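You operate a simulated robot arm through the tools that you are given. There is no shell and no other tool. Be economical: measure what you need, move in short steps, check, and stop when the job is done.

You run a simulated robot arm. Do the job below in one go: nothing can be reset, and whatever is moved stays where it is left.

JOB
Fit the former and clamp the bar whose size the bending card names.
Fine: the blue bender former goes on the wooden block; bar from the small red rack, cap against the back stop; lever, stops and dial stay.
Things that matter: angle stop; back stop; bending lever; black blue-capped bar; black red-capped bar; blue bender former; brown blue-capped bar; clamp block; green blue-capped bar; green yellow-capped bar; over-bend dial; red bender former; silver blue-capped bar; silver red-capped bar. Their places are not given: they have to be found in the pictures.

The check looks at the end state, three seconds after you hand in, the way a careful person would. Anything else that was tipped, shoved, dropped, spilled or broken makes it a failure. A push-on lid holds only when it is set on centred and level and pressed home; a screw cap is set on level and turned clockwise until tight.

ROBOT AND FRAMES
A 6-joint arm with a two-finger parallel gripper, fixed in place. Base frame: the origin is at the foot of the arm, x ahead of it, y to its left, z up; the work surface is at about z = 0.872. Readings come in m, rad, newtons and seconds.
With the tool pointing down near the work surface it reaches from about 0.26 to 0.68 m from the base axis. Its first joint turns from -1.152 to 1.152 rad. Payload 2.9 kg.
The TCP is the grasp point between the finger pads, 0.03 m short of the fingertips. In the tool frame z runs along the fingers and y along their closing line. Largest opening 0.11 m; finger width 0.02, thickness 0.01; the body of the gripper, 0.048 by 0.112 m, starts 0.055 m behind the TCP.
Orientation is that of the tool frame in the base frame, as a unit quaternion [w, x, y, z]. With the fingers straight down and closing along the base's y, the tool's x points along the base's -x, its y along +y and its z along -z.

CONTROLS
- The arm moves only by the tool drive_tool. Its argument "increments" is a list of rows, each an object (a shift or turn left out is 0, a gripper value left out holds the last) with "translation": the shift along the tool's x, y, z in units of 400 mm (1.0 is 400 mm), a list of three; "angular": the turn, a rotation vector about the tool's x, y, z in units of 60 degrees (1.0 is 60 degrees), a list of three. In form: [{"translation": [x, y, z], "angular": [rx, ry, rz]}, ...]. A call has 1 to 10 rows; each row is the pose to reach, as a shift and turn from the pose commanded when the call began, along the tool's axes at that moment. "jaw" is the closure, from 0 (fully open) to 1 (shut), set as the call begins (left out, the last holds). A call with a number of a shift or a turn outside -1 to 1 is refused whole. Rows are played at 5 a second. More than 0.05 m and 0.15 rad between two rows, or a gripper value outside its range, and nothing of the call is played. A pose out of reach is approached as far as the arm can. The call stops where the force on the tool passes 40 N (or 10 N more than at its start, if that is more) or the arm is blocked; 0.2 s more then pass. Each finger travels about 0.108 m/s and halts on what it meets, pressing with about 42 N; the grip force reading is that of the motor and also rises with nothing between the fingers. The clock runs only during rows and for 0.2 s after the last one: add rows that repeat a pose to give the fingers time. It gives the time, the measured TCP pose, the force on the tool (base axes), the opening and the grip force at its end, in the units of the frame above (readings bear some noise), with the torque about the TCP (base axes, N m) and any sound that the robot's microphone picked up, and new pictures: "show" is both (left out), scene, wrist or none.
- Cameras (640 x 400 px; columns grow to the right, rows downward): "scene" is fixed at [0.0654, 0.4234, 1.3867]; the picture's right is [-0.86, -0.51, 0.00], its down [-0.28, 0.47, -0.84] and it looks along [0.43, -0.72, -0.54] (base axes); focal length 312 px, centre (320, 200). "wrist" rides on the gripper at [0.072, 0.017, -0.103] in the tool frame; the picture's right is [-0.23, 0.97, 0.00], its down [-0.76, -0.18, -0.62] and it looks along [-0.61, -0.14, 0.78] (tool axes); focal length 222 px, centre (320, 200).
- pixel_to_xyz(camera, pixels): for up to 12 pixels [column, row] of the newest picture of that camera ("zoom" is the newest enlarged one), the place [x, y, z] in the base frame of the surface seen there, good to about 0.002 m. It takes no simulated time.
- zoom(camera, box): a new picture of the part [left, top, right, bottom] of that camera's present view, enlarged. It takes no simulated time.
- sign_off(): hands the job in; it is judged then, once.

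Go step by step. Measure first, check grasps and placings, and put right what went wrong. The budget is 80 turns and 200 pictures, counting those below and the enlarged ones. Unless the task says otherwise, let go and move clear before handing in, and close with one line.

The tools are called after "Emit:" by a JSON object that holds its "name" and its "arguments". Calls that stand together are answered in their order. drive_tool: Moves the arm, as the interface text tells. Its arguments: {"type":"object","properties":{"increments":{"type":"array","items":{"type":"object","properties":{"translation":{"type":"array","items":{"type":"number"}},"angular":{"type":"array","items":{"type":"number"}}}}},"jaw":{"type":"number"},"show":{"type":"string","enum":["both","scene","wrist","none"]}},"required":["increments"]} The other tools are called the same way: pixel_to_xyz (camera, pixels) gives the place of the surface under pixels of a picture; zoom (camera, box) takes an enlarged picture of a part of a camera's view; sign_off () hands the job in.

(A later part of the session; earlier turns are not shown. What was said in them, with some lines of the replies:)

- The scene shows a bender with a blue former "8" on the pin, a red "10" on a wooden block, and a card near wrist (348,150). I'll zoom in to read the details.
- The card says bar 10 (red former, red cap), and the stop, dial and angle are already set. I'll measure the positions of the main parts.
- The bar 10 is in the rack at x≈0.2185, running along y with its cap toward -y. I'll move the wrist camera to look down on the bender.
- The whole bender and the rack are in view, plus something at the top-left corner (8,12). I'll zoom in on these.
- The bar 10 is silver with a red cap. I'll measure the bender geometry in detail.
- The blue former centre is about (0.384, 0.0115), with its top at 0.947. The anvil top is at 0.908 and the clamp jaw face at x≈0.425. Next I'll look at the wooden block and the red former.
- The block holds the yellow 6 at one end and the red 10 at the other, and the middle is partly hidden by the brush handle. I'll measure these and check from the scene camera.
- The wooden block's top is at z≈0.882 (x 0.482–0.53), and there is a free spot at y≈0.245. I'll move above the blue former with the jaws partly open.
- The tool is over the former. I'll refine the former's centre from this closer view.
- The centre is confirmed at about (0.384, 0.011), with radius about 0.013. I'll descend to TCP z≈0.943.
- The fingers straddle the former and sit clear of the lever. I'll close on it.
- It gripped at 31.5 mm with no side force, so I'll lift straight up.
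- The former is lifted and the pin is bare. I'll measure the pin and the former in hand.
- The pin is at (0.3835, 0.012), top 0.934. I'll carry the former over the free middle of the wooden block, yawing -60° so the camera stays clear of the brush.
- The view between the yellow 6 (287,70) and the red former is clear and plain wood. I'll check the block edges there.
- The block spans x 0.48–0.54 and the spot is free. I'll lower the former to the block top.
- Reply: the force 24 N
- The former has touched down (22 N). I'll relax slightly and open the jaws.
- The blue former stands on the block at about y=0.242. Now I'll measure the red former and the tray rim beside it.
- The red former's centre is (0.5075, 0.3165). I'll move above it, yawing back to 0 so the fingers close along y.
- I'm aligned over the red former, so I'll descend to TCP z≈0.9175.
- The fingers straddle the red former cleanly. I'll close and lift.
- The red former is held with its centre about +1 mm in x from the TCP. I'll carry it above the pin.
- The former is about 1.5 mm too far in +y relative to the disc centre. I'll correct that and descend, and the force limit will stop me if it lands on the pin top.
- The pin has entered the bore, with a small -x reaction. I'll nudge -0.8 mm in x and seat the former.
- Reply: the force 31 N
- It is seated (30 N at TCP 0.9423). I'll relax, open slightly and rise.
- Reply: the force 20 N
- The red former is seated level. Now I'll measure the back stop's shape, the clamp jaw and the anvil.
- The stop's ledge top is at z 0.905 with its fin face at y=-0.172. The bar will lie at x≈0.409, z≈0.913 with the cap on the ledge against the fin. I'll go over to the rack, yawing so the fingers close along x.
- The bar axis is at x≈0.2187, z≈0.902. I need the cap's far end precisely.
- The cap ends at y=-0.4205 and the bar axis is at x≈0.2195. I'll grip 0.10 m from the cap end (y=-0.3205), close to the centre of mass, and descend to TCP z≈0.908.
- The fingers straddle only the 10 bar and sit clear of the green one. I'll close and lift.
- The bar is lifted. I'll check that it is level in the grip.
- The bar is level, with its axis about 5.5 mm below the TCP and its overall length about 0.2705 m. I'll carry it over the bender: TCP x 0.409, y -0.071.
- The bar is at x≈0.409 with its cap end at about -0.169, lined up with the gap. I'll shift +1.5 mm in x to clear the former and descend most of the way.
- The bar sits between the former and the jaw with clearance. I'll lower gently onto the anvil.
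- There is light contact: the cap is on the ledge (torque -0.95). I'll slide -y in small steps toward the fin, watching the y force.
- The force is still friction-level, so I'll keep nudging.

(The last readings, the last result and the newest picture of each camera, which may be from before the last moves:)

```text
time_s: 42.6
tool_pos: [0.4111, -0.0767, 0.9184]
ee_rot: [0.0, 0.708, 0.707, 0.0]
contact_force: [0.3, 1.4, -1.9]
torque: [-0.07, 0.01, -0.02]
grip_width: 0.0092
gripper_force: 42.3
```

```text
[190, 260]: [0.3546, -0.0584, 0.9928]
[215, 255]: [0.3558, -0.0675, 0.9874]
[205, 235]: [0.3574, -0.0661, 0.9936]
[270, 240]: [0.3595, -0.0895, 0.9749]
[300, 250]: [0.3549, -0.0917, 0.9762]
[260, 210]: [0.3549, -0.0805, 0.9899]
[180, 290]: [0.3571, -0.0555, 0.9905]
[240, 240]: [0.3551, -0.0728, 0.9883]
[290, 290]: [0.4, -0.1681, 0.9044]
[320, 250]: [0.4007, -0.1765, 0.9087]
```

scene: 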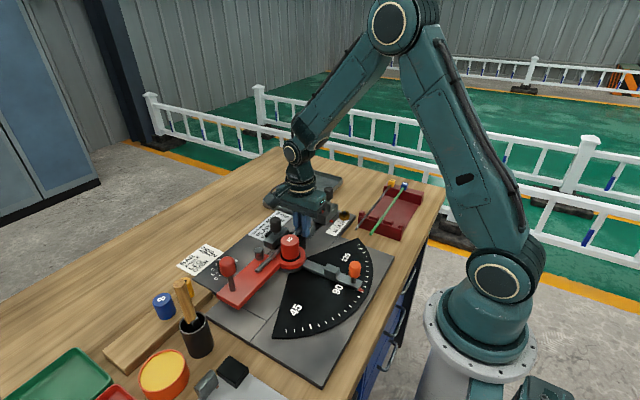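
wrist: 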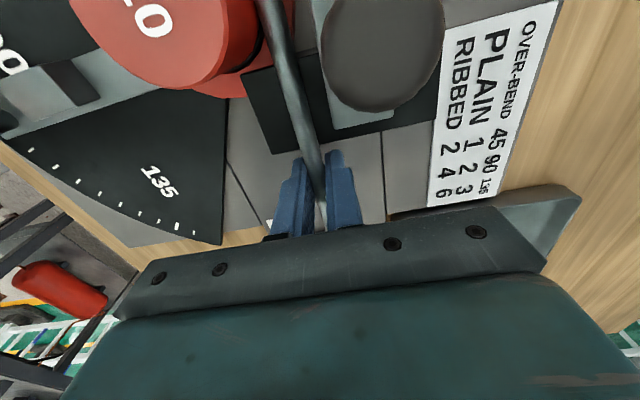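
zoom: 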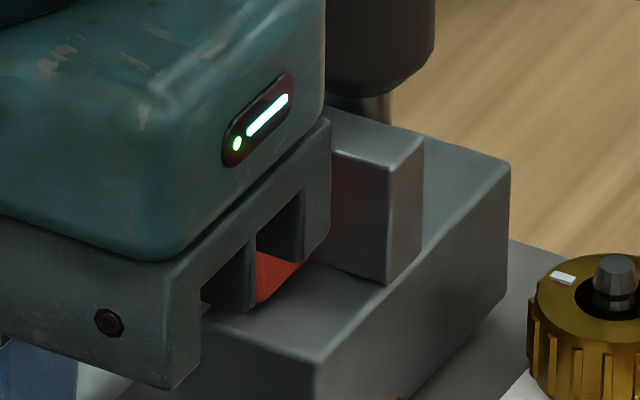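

Comparing the fin corner with my earlier zoom (scene 331.4,204.5 → 332.5,203.6), the back stop slides easily and I have pushed it back by about 5 mm. I'll lower and release the bar, then push the stop back to its original mark, which will also carry the cap with it.

Emit:
{"name": "drive_tool", "arguments": {"increments": [{"translation": [0.002, 0, 0.001]}, {"translation": [0.004, 0, 0.002]}, {"translation": [0.004, 0, 0.002]}], "show": "none"}}

Emit:
{"name": "drive_tool", "arguments": {"increments": [{"translation": [0, 0, 0]}, {"translation": [0, 0, 0]}, {"translation": [0, 0, -0.06]}, {"translation": [0, 0, -0.14]}, {"translation": [0, 0, -0.24]}, {"translation": [0, 0, -0.34]}, {"translation": [0, 0, -0.34]}], "jaw": 0.73, "show": "both"}}

Emit:
{"name": "zoom", "arguments": {"camera": "scene", "box": [300, 180, 360, 225]}}

Emit:
{"name": "zoom", "arguments": {"camera": "scene", "box": [220, 180, 380, 280]}}

```text
time_s: 43.4
tool_pos: [0.4102, -0.0754, 0.9175]
ee_rot: [0.001, 0.707, 0.707, 0.0]
contact_force: [-1.5, -1.7, 7.3]
torque: [-0.89, -0.07, -0.09]
grip_width: 0.009
gripper_force: 41.8
```

```text
time_s: 45.0
tool_pos: [0.4111, -0.0758, 1.0548]
ee_rot: [-0.001, 0.707, 0.707, 0.0]
contact_force: [-0.3, 0.1, 0.0]
torque: [0.0, 0.0, 0.02]
grip_width: 0.0299
gripper_force: 0.0
```

scene: 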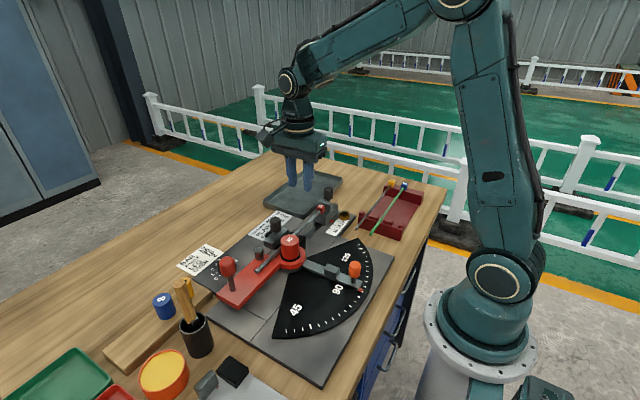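
wrist: 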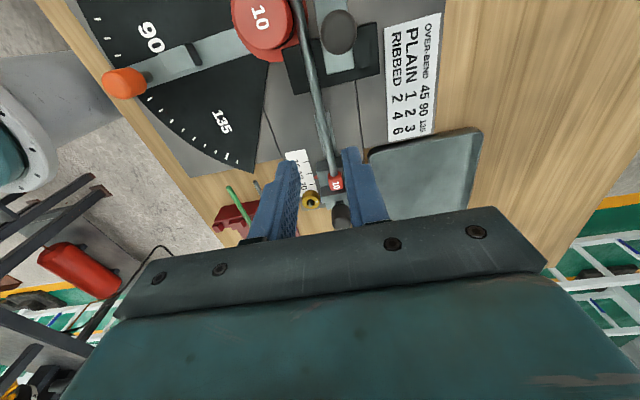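

```text
8.89 times, centred on (330, 202) of scene
```

zoom: 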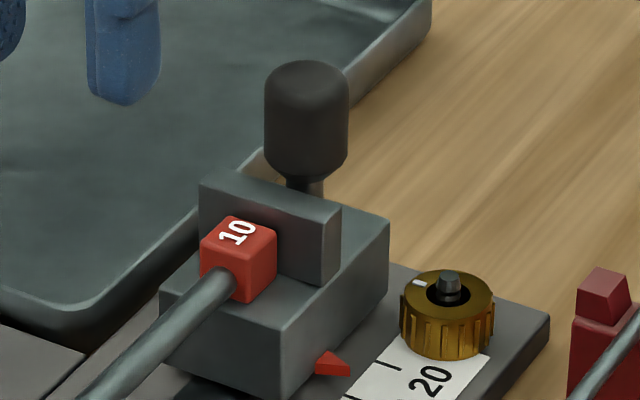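

```text
4.00 times, centred on (300, 230) of scene
```

zoom: 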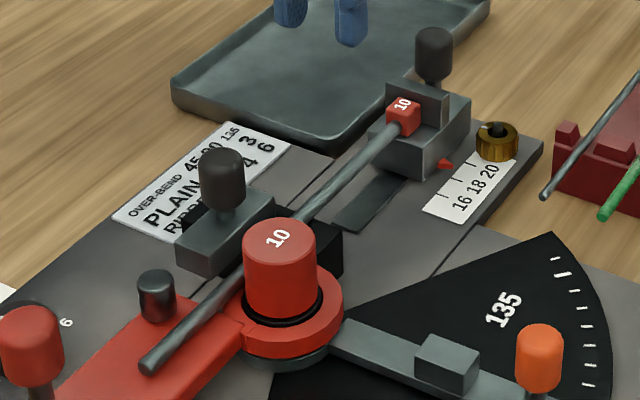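

The stop has shifted about 9 zoom px (≈5.3 mm) in -y. I'll measure the stop knob so I can grip it and draw it back.

Emit:
{"name": "zoom", "arguments": {"camera": "scene", "box": [300, 180, 360, 225]}}

Emit:
{"name": "pixel_to_xyz", "arguments": {"camera": "zoom", "pixels": [[307, 120], [270, 115], [344, 115], [307, 80], [307, 66], [307, 160], [307, 190], [240, 185], [325, 208], [240, 235], [210, 240], [310, 260]]}}

Emit:
{"name": "pixel_to_xyz", "arguments": {"camera": "wrist", "pixels": [[340, 211], [334, 210], [342, 222], [336, 183], [336, 190], [336, 177], [330, 165], [350, 192]]}}

Emit:
{"name": "zoom", "arguments": {"camera": "wrist", "box": [290, 140, 390, 240]}}

```text
8.89 times, centred on (330, 202) of scene
```

zoom: 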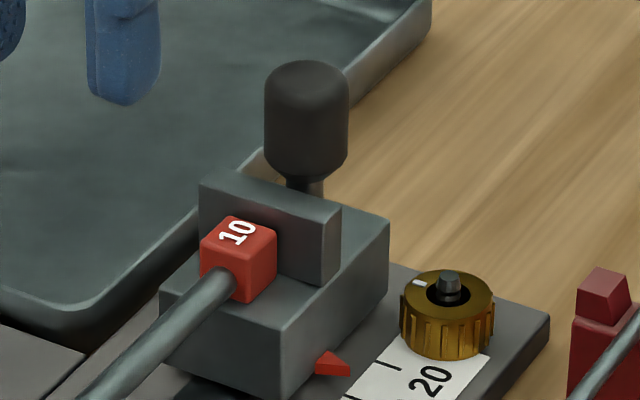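

```text
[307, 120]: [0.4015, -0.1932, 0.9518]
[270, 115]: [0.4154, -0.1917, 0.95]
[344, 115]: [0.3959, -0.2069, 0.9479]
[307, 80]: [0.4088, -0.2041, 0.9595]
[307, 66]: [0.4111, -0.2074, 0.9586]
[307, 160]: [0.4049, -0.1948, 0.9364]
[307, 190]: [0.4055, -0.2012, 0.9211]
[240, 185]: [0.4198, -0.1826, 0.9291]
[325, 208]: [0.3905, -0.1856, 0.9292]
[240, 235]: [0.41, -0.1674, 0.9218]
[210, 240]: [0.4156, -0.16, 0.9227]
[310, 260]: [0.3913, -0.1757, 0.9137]
```

```text
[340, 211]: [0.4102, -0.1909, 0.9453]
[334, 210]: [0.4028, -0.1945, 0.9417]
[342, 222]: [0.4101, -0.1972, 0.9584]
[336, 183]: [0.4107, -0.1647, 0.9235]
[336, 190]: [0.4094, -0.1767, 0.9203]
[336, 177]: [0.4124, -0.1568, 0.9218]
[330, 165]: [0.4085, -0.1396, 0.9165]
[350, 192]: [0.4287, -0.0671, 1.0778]
```

```text
4.00 times, centred on (340, 190) of wrist
```

zoom: 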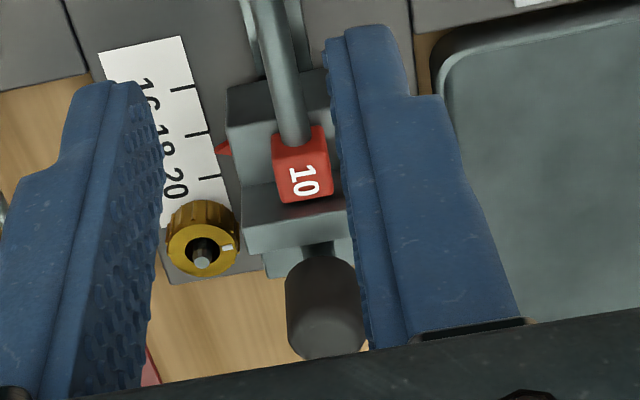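

The knob centre is about (0.408, -0.2015), z 0.935–0.960. I'll move over it and descend with a 45 mm opening.

Emit:
{"name": "drive_tool", "arguments": {"increments": [{"translation": [-0.08, -0.002, 0]}, {"translation": [-0.16, -0.004, 0]}, {"translation": [-0.24, -0.006, 0]}, {"translation": [-0.314, -0.006, 0]}, {"translation": [-0.314, -0.006, 0.08]}, {"translation": [-0.314, -0.006, 0.16]}, {"translation": [-0.314, -0.006, 0.22]}, {"translation": [-0.314, -0.006, 0.24]}, {"translation": [-0.314, -0.006, 0.24]}], "jaw": 0.59, "show": "both"}}

Emit:
{"name": "zoom", "arguments": {"camera": "scene", "box": [300, 180, 360, 225]}}

```text
time_s: 47.0
tool_pos: [0.4079, -0.2023, 0.9565]
ee_rot: [0.0, 0.707, 0.707, 0.0]
contact_force: [-0.5, -0.1, 0.6]
torque: [0.0, -0.01, 0.03]
grip_width: 0.0451
gripper_force: 0.0
```

scene: 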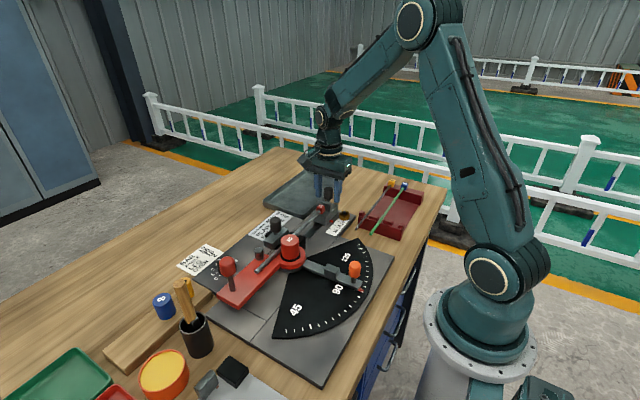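
wrist: 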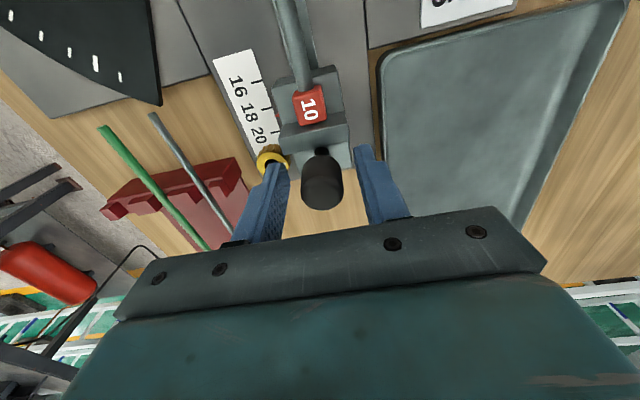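

```text
8.89 times, centred on (330, 202) of scene
```

zoom: 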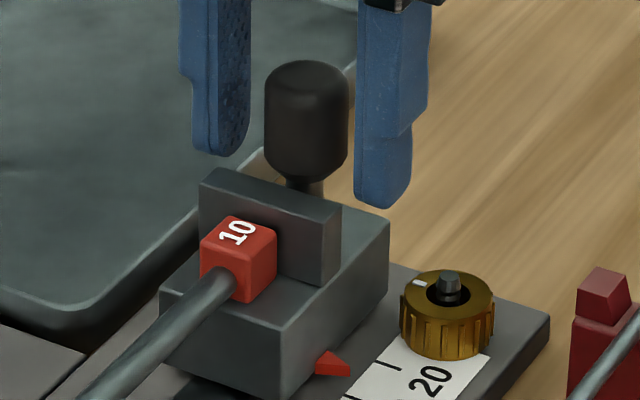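

The fingers straddle the knob. I'll close and move +y by 4 mm, then compare with the reference (fin corner at zoom 332,222; pointer tip at 342,380).

Emit:
{"name": "drive_tool", "arguments": {"increments": [{"translation": [0, 0, 0]}, {"translation": [0, 0, 0]}, {"translation": [0, 0, 0]}], "jaw": 1, "show": "none"}}

Emit:
{"name": "drive_tool", "arguments": {"increments": [{"translation": [0.003, 0, 0]}, {"translation": [0.006, 0, 0]}, {"translation": [0.01, 0, 0]}, {"translation": [0.01, 0, 0]}], "show": "scene"}}

Emit:
{"name": "zoom", "arguments": {"camera": "scene", "box": [300, 180, 360, 225]}}

```text
time_s: 47.8
tool_pos: [0.409, -0.201, 0.9552]
ee_rot: [0.001, 0.707, 0.707, 0.0]
contact_force: [6.4, -0.4, -4.5]
torque: [-0.2, 0.34, 0.05]
grip_width: 0.0258
gripper_force: 45.1
```

```text
time_s: 48.8
tool_pos: [0.409, -0.1959, 0.9565]
ee_rot: [0.0, 0.706, 0.708, 0.0]
contact_force: [18.3, -2.4, -25.7]
torque: [-0.08, 0.28, 0.15]
grip_width: 0.0258
gripper_force: 45.1
```

scene: 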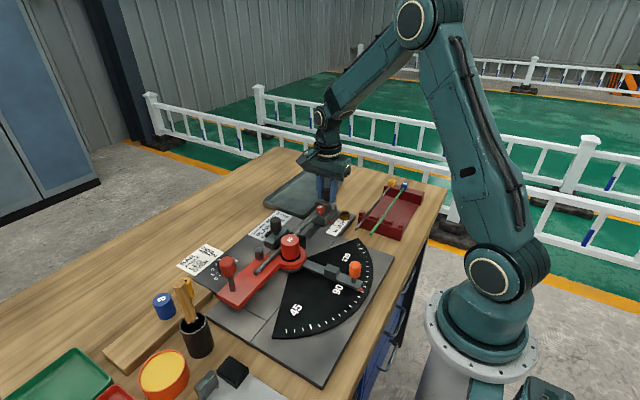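

```text
8.89 times, centred on (330, 202) of scene
```

zoom: 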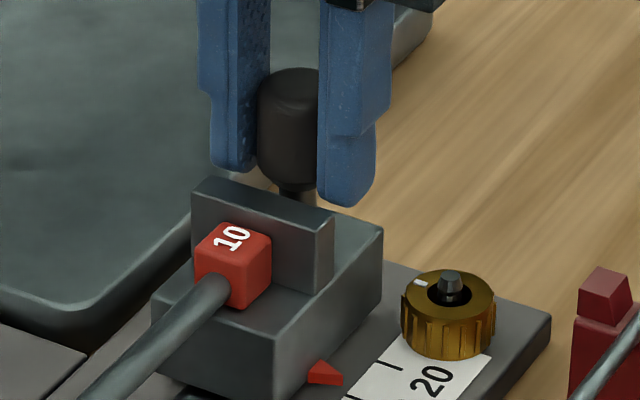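

Now the fin corner is at about (333.5, 221) versus 332,222, so roughly 0.8 mm is left. I'll move it, release gently and compare again.

Emit:
{"name": "drive_tool", "arguments": {"increments": [{"translation": [0.0015, 0, 0.002]}, {"translation": [0.0015, 0, 0.002]}], "show": "none"}}

Emit:
{"name": "drive_tool", "arguments": {"increments": [{"translation": [0, 0, 0]}, {"translation": [0, 0, 0]}, {"translation": [0, 0, -0.03]}, {"translation": [0, 0, -0.1]}, {"translation": [0, 0, -0.18]}, {"translation": [0, 0, -0.26]}, {"translation": [0, 0, -0.26]}], "jaw": 0.59, "show": "both"}}

Emit:
{"name": "zoom", "arguments": {"camera": "scene", "box": [300, 180, 360, 225]}}

Emit:
{"name": "zoom", "arguments": {"camera": "scene", "box": [220, 180, 380, 280]}}

```text
time_s: 49.4
tool_pos: [0.4089, -0.1961, 0.9569]
ee_rot: [0.0, 0.708, 0.707, 0.0]
contact_force: [20.1, -3.0, -17.6]
torque: [1.14, 0.45, 0.11]
grip_width: 0.026
gripper_force: 44.6
```

```text
time_s: 51.0
tool_pos: [0.4099, -0.1976, 1.0607]
ee_rot: [0.0, 0.708, 0.706, 0.001]
contact_force: [0.8, 0.2, -0.5]
torque: [-0.02, -0.03, 0.0]
grip_width: 0.0452
gripper_force: 0.0
```

scene: 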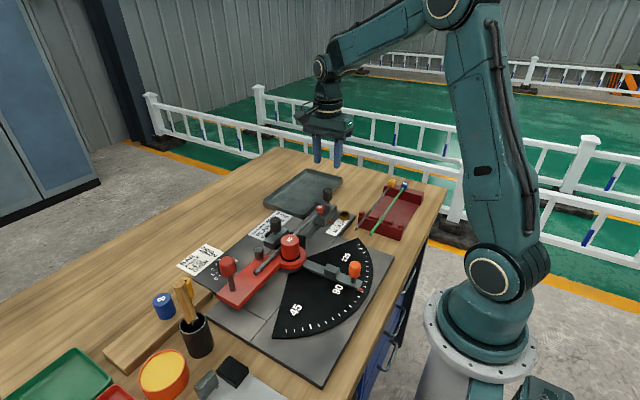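
wrist: 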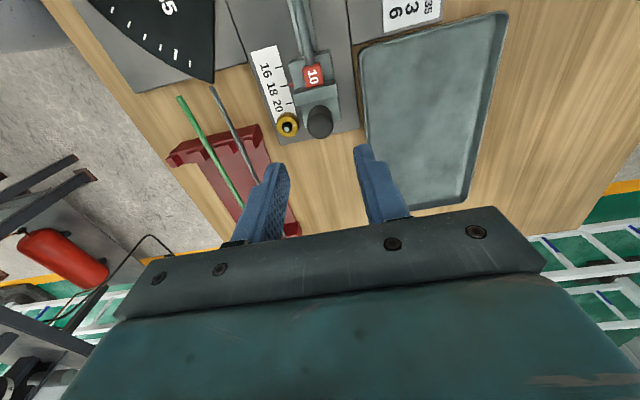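

```text
8.89 times, centred on (330, 202) of scene
```

zoom: 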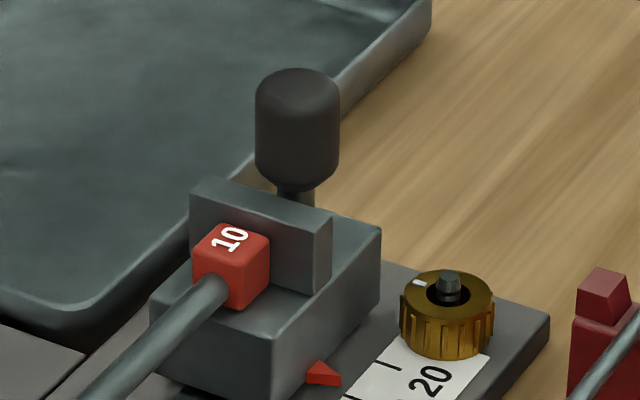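

```text
4.00 times, centred on (300, 230) of scene
```

zoom: 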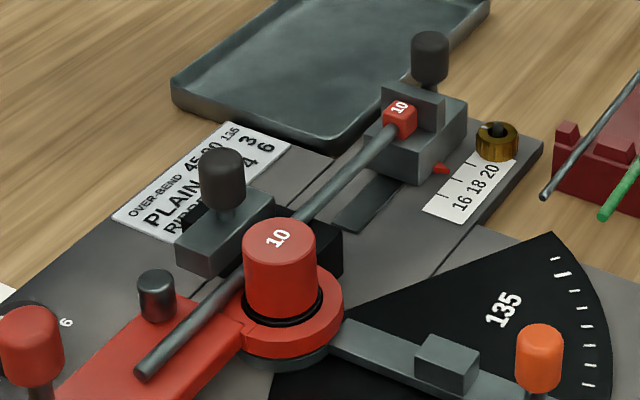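

The stop matches the reference again: fin corner (332,222), pointer (341,380), knob left edge at 256. I'll check the contact between cap and fin from the wrist camera.

Emit:
{"name": "zoom", "arguments": {"camera": "wrist", "box": [250, 30, 360, 150]}}

Emit:
{"name": "zoom", "arguments": {"camera": "scene", "box": [316, 198, 340, 216]}}

Emit:
{"name": "pixel_to_xyz", "arguments": {"camera": "zoom", "pixels": [[250, 150], [300, 150], [350, 180], [300, 110], [270, 90], [350, 120]]}}

```text
3.33 times, centred on (305, 90) of wrist
```

zoom: 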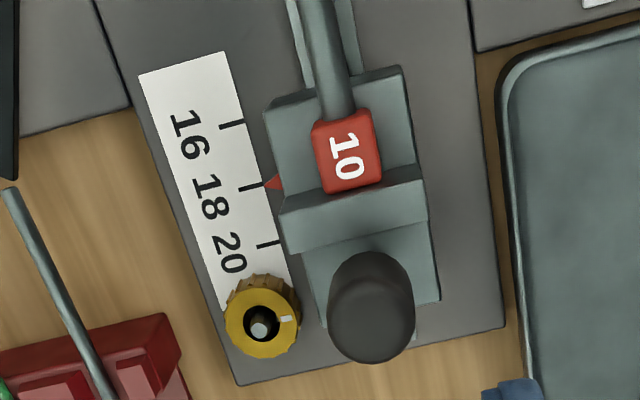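

```text
16.00 times, centred on (328, 207) of scene
```

zoom: 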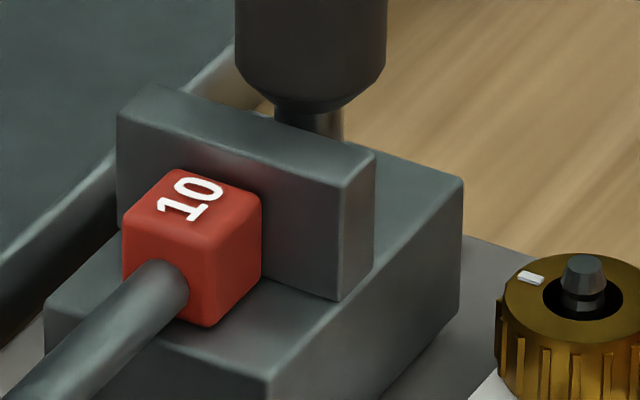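

```text
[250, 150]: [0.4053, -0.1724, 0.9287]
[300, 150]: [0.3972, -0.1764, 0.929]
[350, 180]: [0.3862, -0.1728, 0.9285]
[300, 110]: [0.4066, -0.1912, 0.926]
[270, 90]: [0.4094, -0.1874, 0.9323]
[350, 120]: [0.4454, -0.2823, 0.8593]
```

The pointer reads 18 and the cap butts against the fin. Next is the clamp: I'll measure its knob and the gap between the jaw and the bar.

Emit:
{"name": "zoom", "arguments": {"camera": "scene", "box": [250, 205, 314, 253]}}

Emit:
{"name": "pixel_to_xyz", "arguments": {"camera": "zoom", "pixels": [[255, 120], [220, 120], [290, 120], [255, 90], [255, 75], [255, 155], [330, 230], [180, 275], [250, 270], [210, 245], [380, 140], [200, 330]]}}

```text
8.33 times, centred on (282, 229) of scene
```

zoom: 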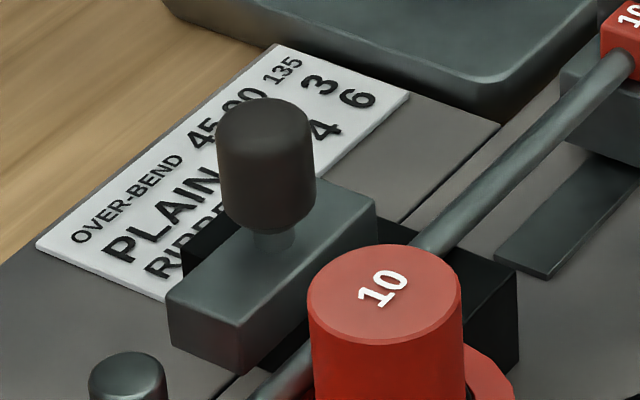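

```text
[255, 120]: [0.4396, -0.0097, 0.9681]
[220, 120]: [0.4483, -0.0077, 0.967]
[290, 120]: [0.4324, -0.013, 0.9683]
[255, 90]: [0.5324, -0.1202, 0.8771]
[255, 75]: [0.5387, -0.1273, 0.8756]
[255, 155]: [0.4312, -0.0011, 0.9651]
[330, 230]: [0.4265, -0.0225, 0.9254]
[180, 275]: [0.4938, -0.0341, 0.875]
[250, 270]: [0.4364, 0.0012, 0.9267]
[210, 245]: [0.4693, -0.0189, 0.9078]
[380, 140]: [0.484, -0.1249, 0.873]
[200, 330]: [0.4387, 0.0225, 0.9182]
```

The knob centre is about (0.4375, -0.010) and the jaw's rear face is at x≈0.449. I'll close the fingers and come down behind the clamp at x≈0.473, y≈-0.010.

Emit:
{"name": "drive_tool", "arguments": {"increments": [{"translation": [0.094, 0.032, 0]}, {"translation": [0.188, 0.064, 0]}, {"translation": [0.282, 0.096, 0]}, {"translation": [0.376, 0.128, 0]}, {"translation": [0.4675, 0.16, 0]}, {"translation": [0.4675, 0.16, 0.07]}, {"translation": [0.4675, 0.16, 0.15]}, {"translation": [0.4675, 0.16, 0.23]}, {"translation": [0.4675, 0.16, 0.285]}, {"translation": [0.4675, 0.16, 0.285]}], "jaw": 1, "show": "both"}}

Emit:
{"name": "zoom", "arguments": {"camera": "scene", "box": [240, 190, 340, 270]}}

```text
time_s: 53.2
tool_pos: [0.4726, -0.0092, 0.9459]
ee_rot: [-0.001, 0.706, 0.708, 0.0]
contact_force: [-0.4, -0.9, 0.5]
torque: [-0.01, -0.01, 0.0]
grip_width: 0.0
gripper_force: 37.8
```

scene: 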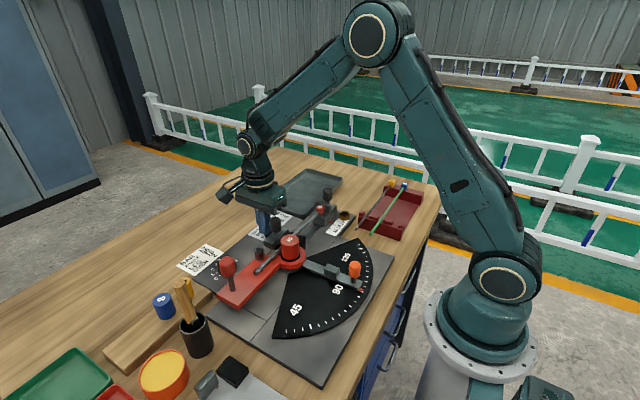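
wrist: 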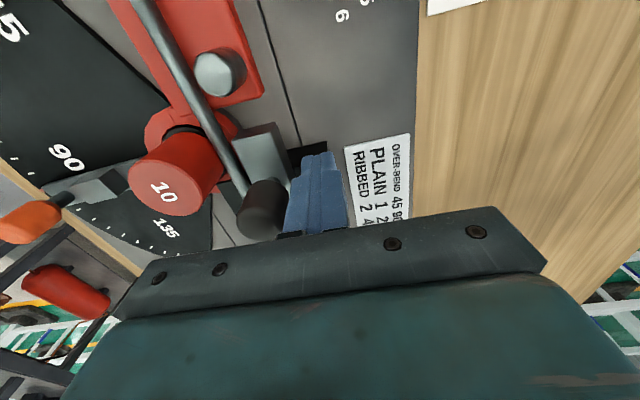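

```text
5.00 times, centred on (290, 230) of scene
```

zoom: 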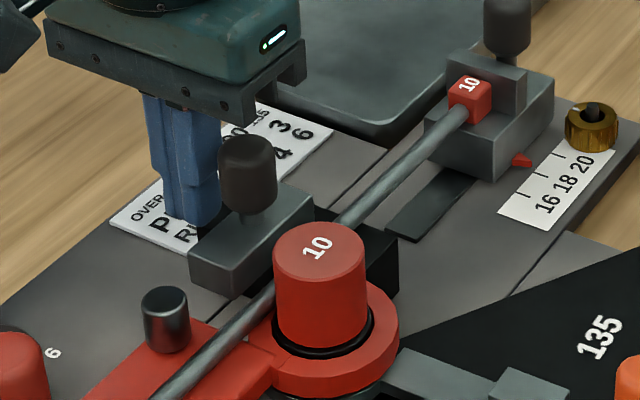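

The fingers are behind the clamp. I'll push -x in small steps.

Emit:
{"name": "drive_tool", "arguments": {"increments": [{"translation": [0, -0.012, 0]}, {"translation": [0, -0.022, 0]}, {"translation": [0, -0.03, 0]}, {"translation": [0, -0.038, 0]}, {"translation": [0, -0.044, 0]}, {"translation": [0, -0.044, 0]}], "show": "scene"}}

Emit:
{"name": "zoom", "arguments": {"camera": "scene", "box": [240, 190, 340, 270]}}

```text
time_s: 54.6
tool_pos: [0.4556, -0.0084, 0.947]
ee_rot: [-0.001, 0.707, 0.707, 0.001]
contact_force: [8.5, -2.7, 3.8]
torque: [0.05, 0.16, 0.09]
grip_width: 0.0002
gripper_force: 37.3
```

scene: 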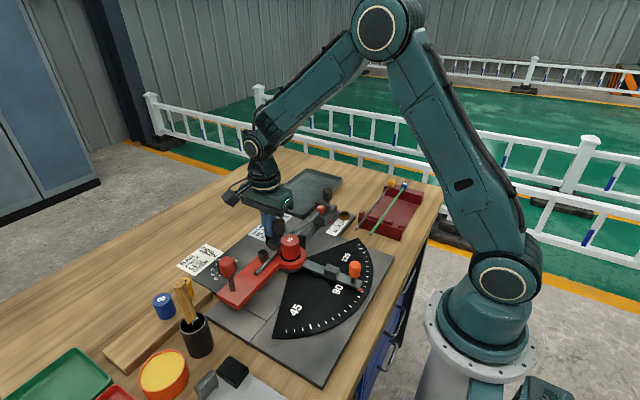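

```text
5.00 times, centred on (290, 230) of scene
```

zoom: 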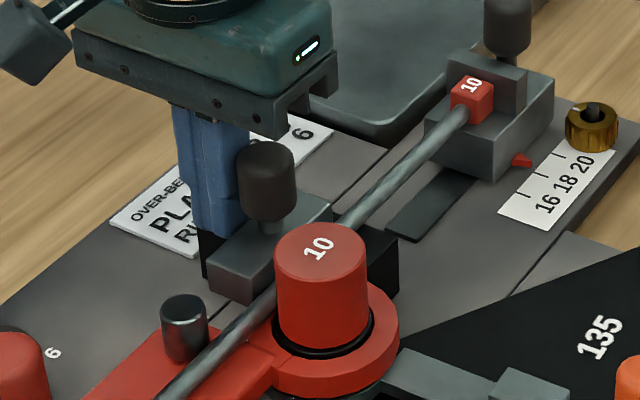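

The jaw has moved about 10 mm with an 8.5 N reaction and is now near the bar. I'll continue in smaller steps until the force rises.

Emit:
{"name": "drive_tool", "arguments": {"increments": [{"translation": [0, -0.003, 0]}, {"translation": [0, -0.006, 0]}, {"translation": [0, -0.006, 0]}], "show": "none"}}

Emit:
{"name": "drive_tool", "arguments": {"increments": [{"translation": [0, -0.003, 0]}, {"translation": [0, -0.005, 0]}, {"translation": [0, -0.005, 0]}], "show": "both"}}

Emit:
{"name": "zoom", "arguments": {"camera": "scene", "box": [240, 190, 340, 270]}}

Emit:
{"name": "zoom", "arguments": {"camera": "wrist", "box": [120, 0, 320, 200]}}

```text
time_s: 55.4
tool_pos: [0.4537, -0.0084, 0.9471]
ee_rot: [0.001, 0.707, 0.707, 0.001]
contact_force: [19.8, -6.3, 2.3]
torque: [0.04, 0.3, 0.16]
grip_width: 0.0002
gripper_force: 37.8
```

```text
time_s: 56.2
tool_pos: [0.4532, -0.0089, 0.9464]
ee_rot: [0.003, 0.707, 0.707, 0.003]
contact_force: [28.2, -6.7, -8.3]
torque: [0.08, 0.36, 0.16]
grip_width: 0.0001
gripper_force: 37.7
```

scene: 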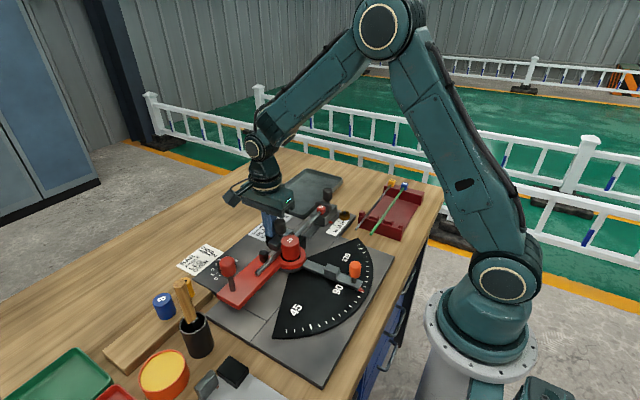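
wrist: 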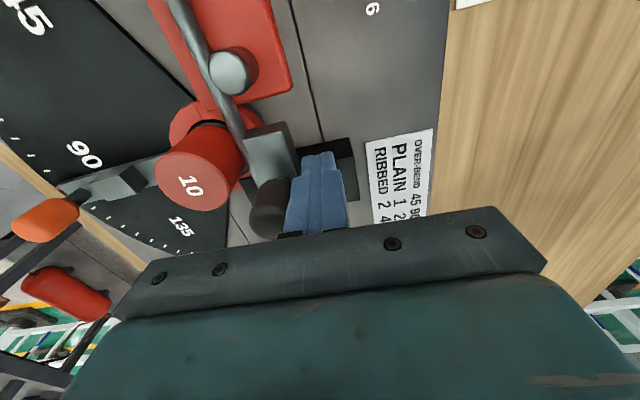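

```text
5.00 times, centred on (290, 230) of scene
```

zoom: 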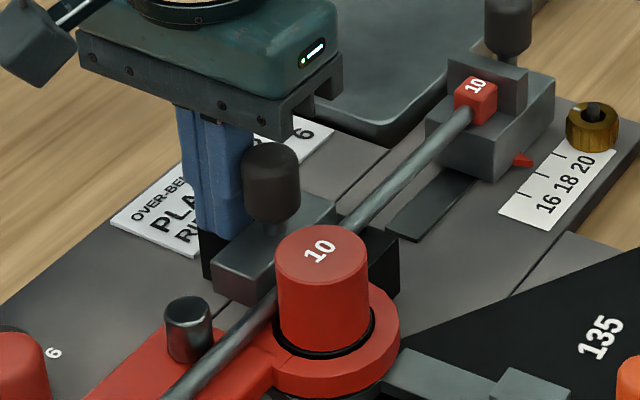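

```text
2.00 times, centred on (220, 100) of wrist
```

zoom: 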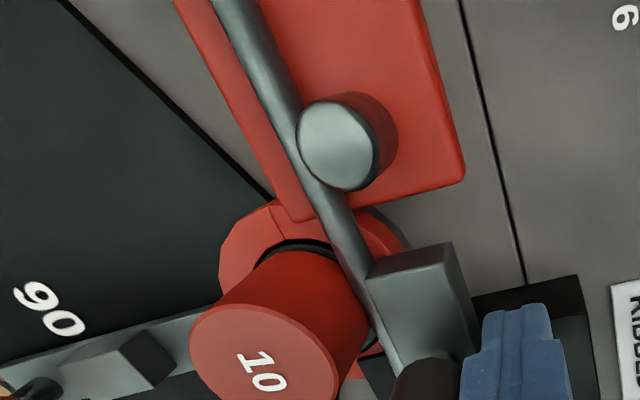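

The force is at 28 N with no further travel. The jaw and its linked roller now press the bar against the former. I'll back off +x, rise and inspect.

Emit:
{"name": "drive_tool", "arguments": {"increments": [{"translation": [0, 0.02, 0]}, {"translation": [0, 0.05, 0]}, {"translation": [0, 0.06, -0.08]}, {"translation": [0, 0.06, -0.18]}, {"translation": [0, 0.06, -0.28]}, {"translation": [-0.05, 0.0, -0.38]}, {"translation": [-0.05, 0.0, -0.38]}], "show": "both"}}

Emit:
{"name": "zoom", "arguments": {"camera": "scene", "box": [220, 180, 380, 280]}}

Emit:
{"name": "zoom", "arguments": {"camera": "scene", "box": [300, 180, 360, 225]}}

Emit:
{"name": "zoom", "arguments": {"camera": "wrist", "box": [160, 0, 400, 150]}}

```text
refused: row 6 steps farther than a row can; nothing moved
```

```text
4.00 times, centred on (300, 230) of scene
```

zoom: 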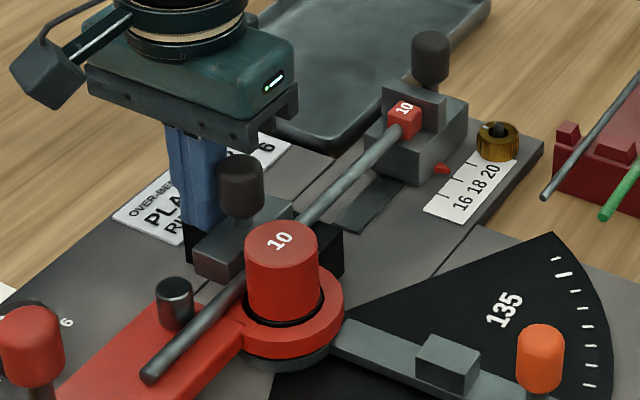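

```text
8.89 times, centred on (330, 202) of scene
```

zoom: 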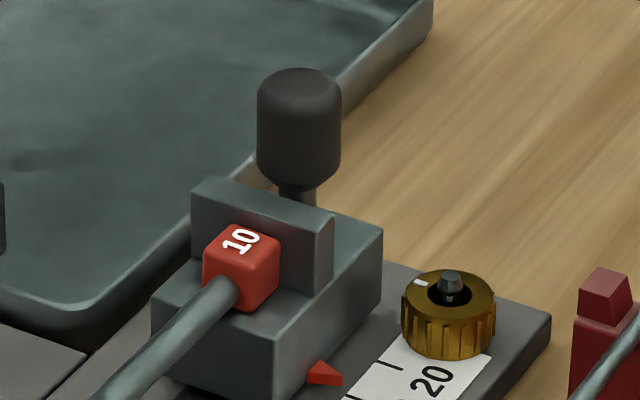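

```text
2.67 times, centred on (280, 75) of wrist
```

zoom: 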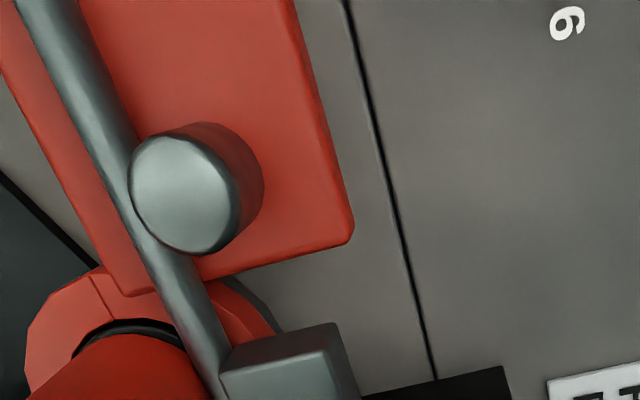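

The move was refused for step size, so I'll repeat it with smaller rows.

Emit:
{"name": "drive_tool", "arguments": {"increments": [{"translation": [0, 0.02, 0]}, {"translation": [0, 0.05, 0]}, {"translation": [0, 0.06, -0.08]}, {"translation": [0, 0.06, -0.18]}, {"translation": [0, 0.06, -0.28]}, {"translation": [0, 0.06, -0.38]}, {"translation": [0, 0.06, -0.38]}], "show": "both"}}

Emit:
{"name": "zoom", "arguments": {"camera": "scene", "box": [220, 180, 380, 280]}}

Emit:
{"name": "zoom", "arguments": {"camera": "scene", "box": [300, 180, 360, 225]}}

Emit:
{"name": "zoom", "arguments": {"camera": "scene", "box": [250, 205, 314, 253]}}

Emit:
{"name": "zoom", "arguments": {"camera": "wrist", "box": [200, 0, 400, 200]}}

```text
time_s: 57.8
tool_pos: [0.4731, -0.0086, 1.0968]
ee_rot: [0.0, 0.707, 0.707, 0.0]
contact_force: [-0.6, -0.3, 0.2]
torque: [0.02, -0.01, 0.02]
grip_width: 0.0002
gripper_force: 37.6
```

scene: 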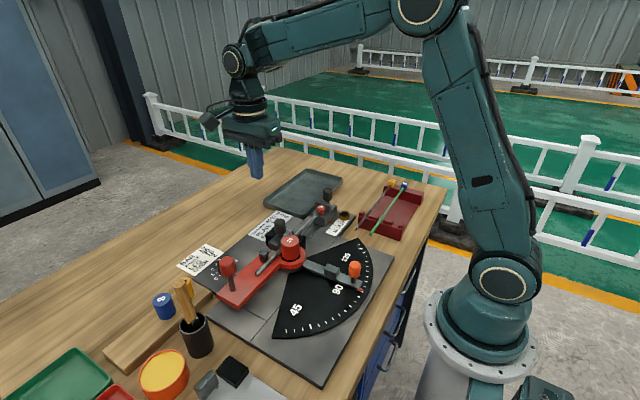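
wrist: 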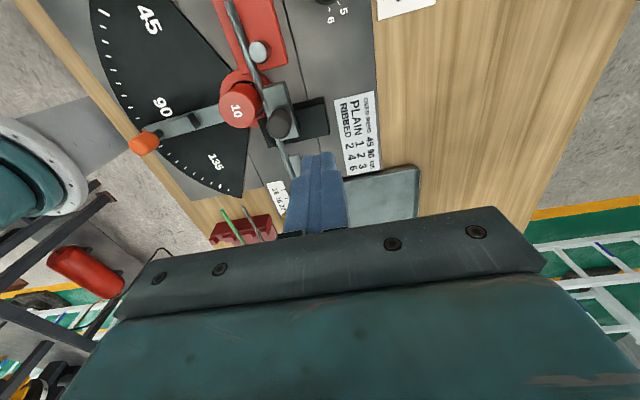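

```text
4.00 times, centred on (300, 230) of scene
```

zoom: 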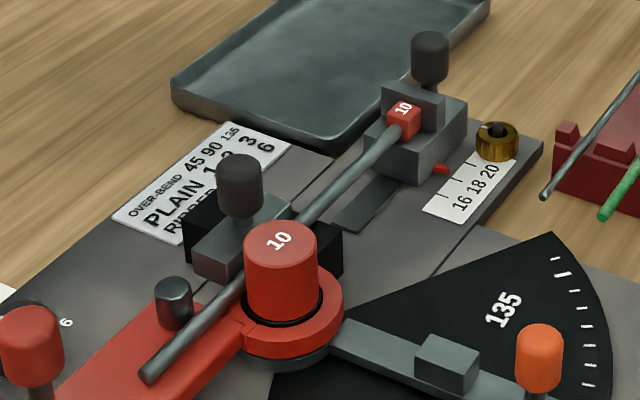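

```text
8.89 times, centred on (330, 202) of scene
```

zoom: 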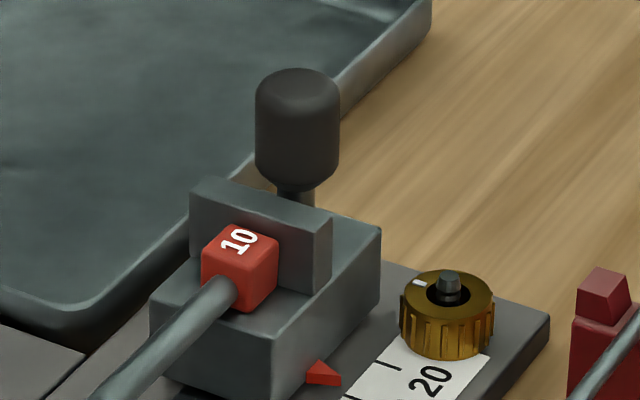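

```text
8.33 times, centred on (282, 229) of scene
```

zoom: 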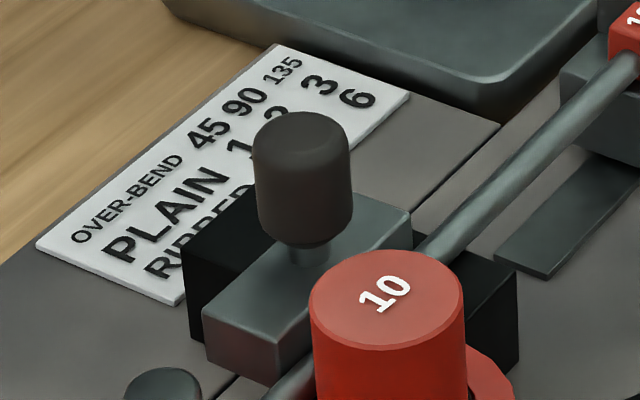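

```text
2.00 times, centred on (300, 100) of wrist
```

zoom: 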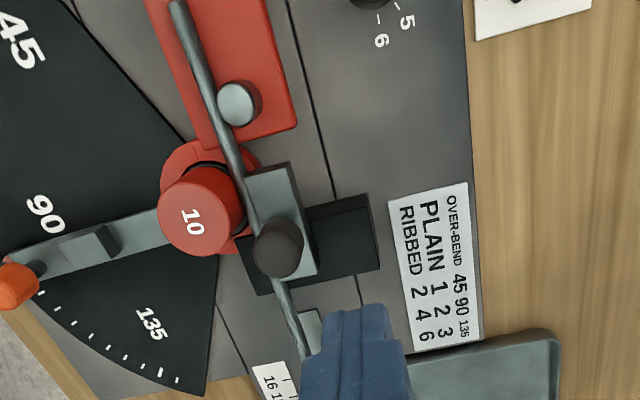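

The jaw is tight on the bar and the former is level. The stop, lever and angle stop all match the earlier images. One last look at the cap contact and the whole bench from a clear angle.

Emit:
{"name": "zoom", "arguments": {"camera": "scene", "box": [316, 198, 340, 216]}}

Emit:
{"name": "drive_tool", "arguments": {"increments": [{"translation": [-0.1, 0, -0.05]}, {"translation": [-0.2, 0, -0.1]}, {"translation": [-0.3, 0, -0.1]}, {"translation": [-0.4, 0, -0.1]}, {"translation": [-0.4, 0, -0.1]}], "jaw": 0.3, "show": "both"}}

Emit:
{"name": "zoom", "arguments": {"camera": "wrist", "box": [230, 40, 350, 200]}}

Emit:
{"name": "zoom", "arguments": {"camera": "scene", "box": [120, 230, 280, 360]}}

```text
16.00 times, centred on (328, 207) of scene
```

zoom: 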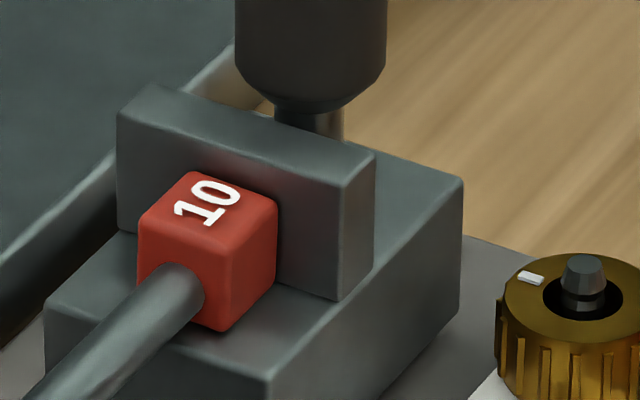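

```text
time_s: 59.0
tool_pos: [0.4726, -0.1714, 1.1374]
ee_rot: [0.0, 0.707, 0.707, 0.0]
contact_force: [-0.1, -0.6, 0.3]
torque: [-0.03, -0.01, 0.0]
grip_width: 0.0771
gripper_force: 0.0
```

scene: 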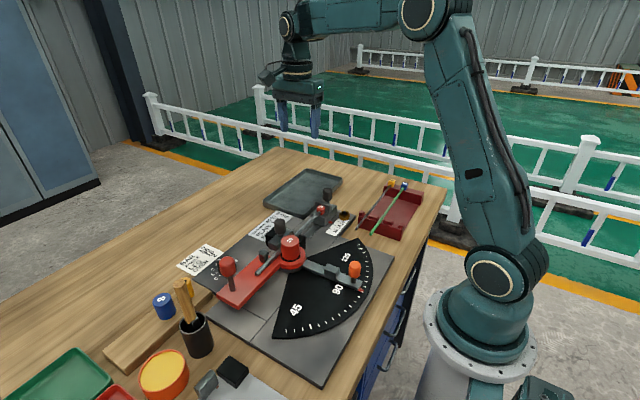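
wrist: 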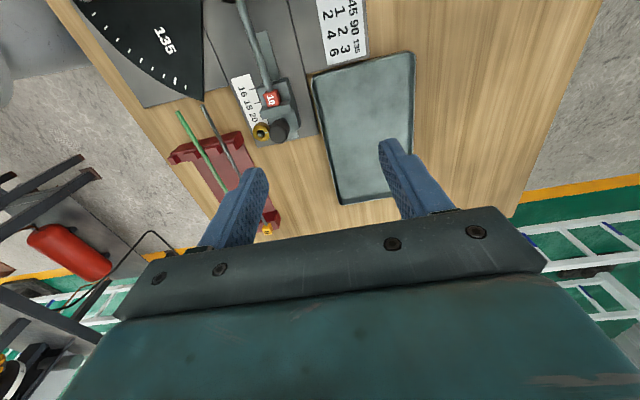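

```text
2.50 times, centred on (290, 120) of wrist
```

zoom: 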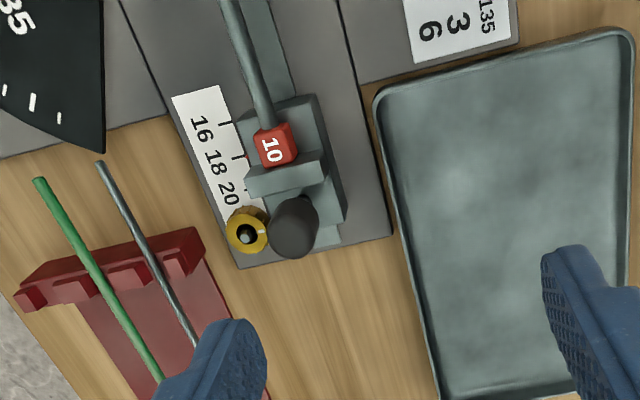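

```text
3.08 times, centred on (200, 295) of scene
```

zoom: 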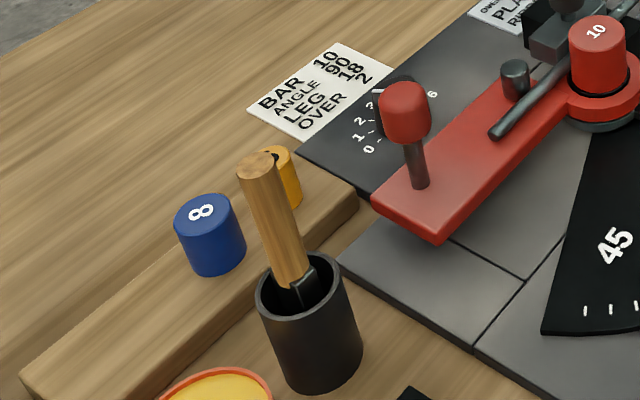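

Everything checks out. The blue former stands on the wooden block and the red 10 former is seated. The bar is clamped with its cap on the stop, the stop pointer is at 18, and the lever and dial are unmoved. I'm handing in.

Emit:
{"name": "sign_off", "arguments": {}}

```text
The job is handed in.
```

The red 10 former is fitted and the silver red-capped 10 bar is clamped, its cap against the back stop. The blue former is on the wooden block. I pushed the back stop about 5 mm while seating the bar, then moved it back to 18; the lever, angle stop and dial stayed put.
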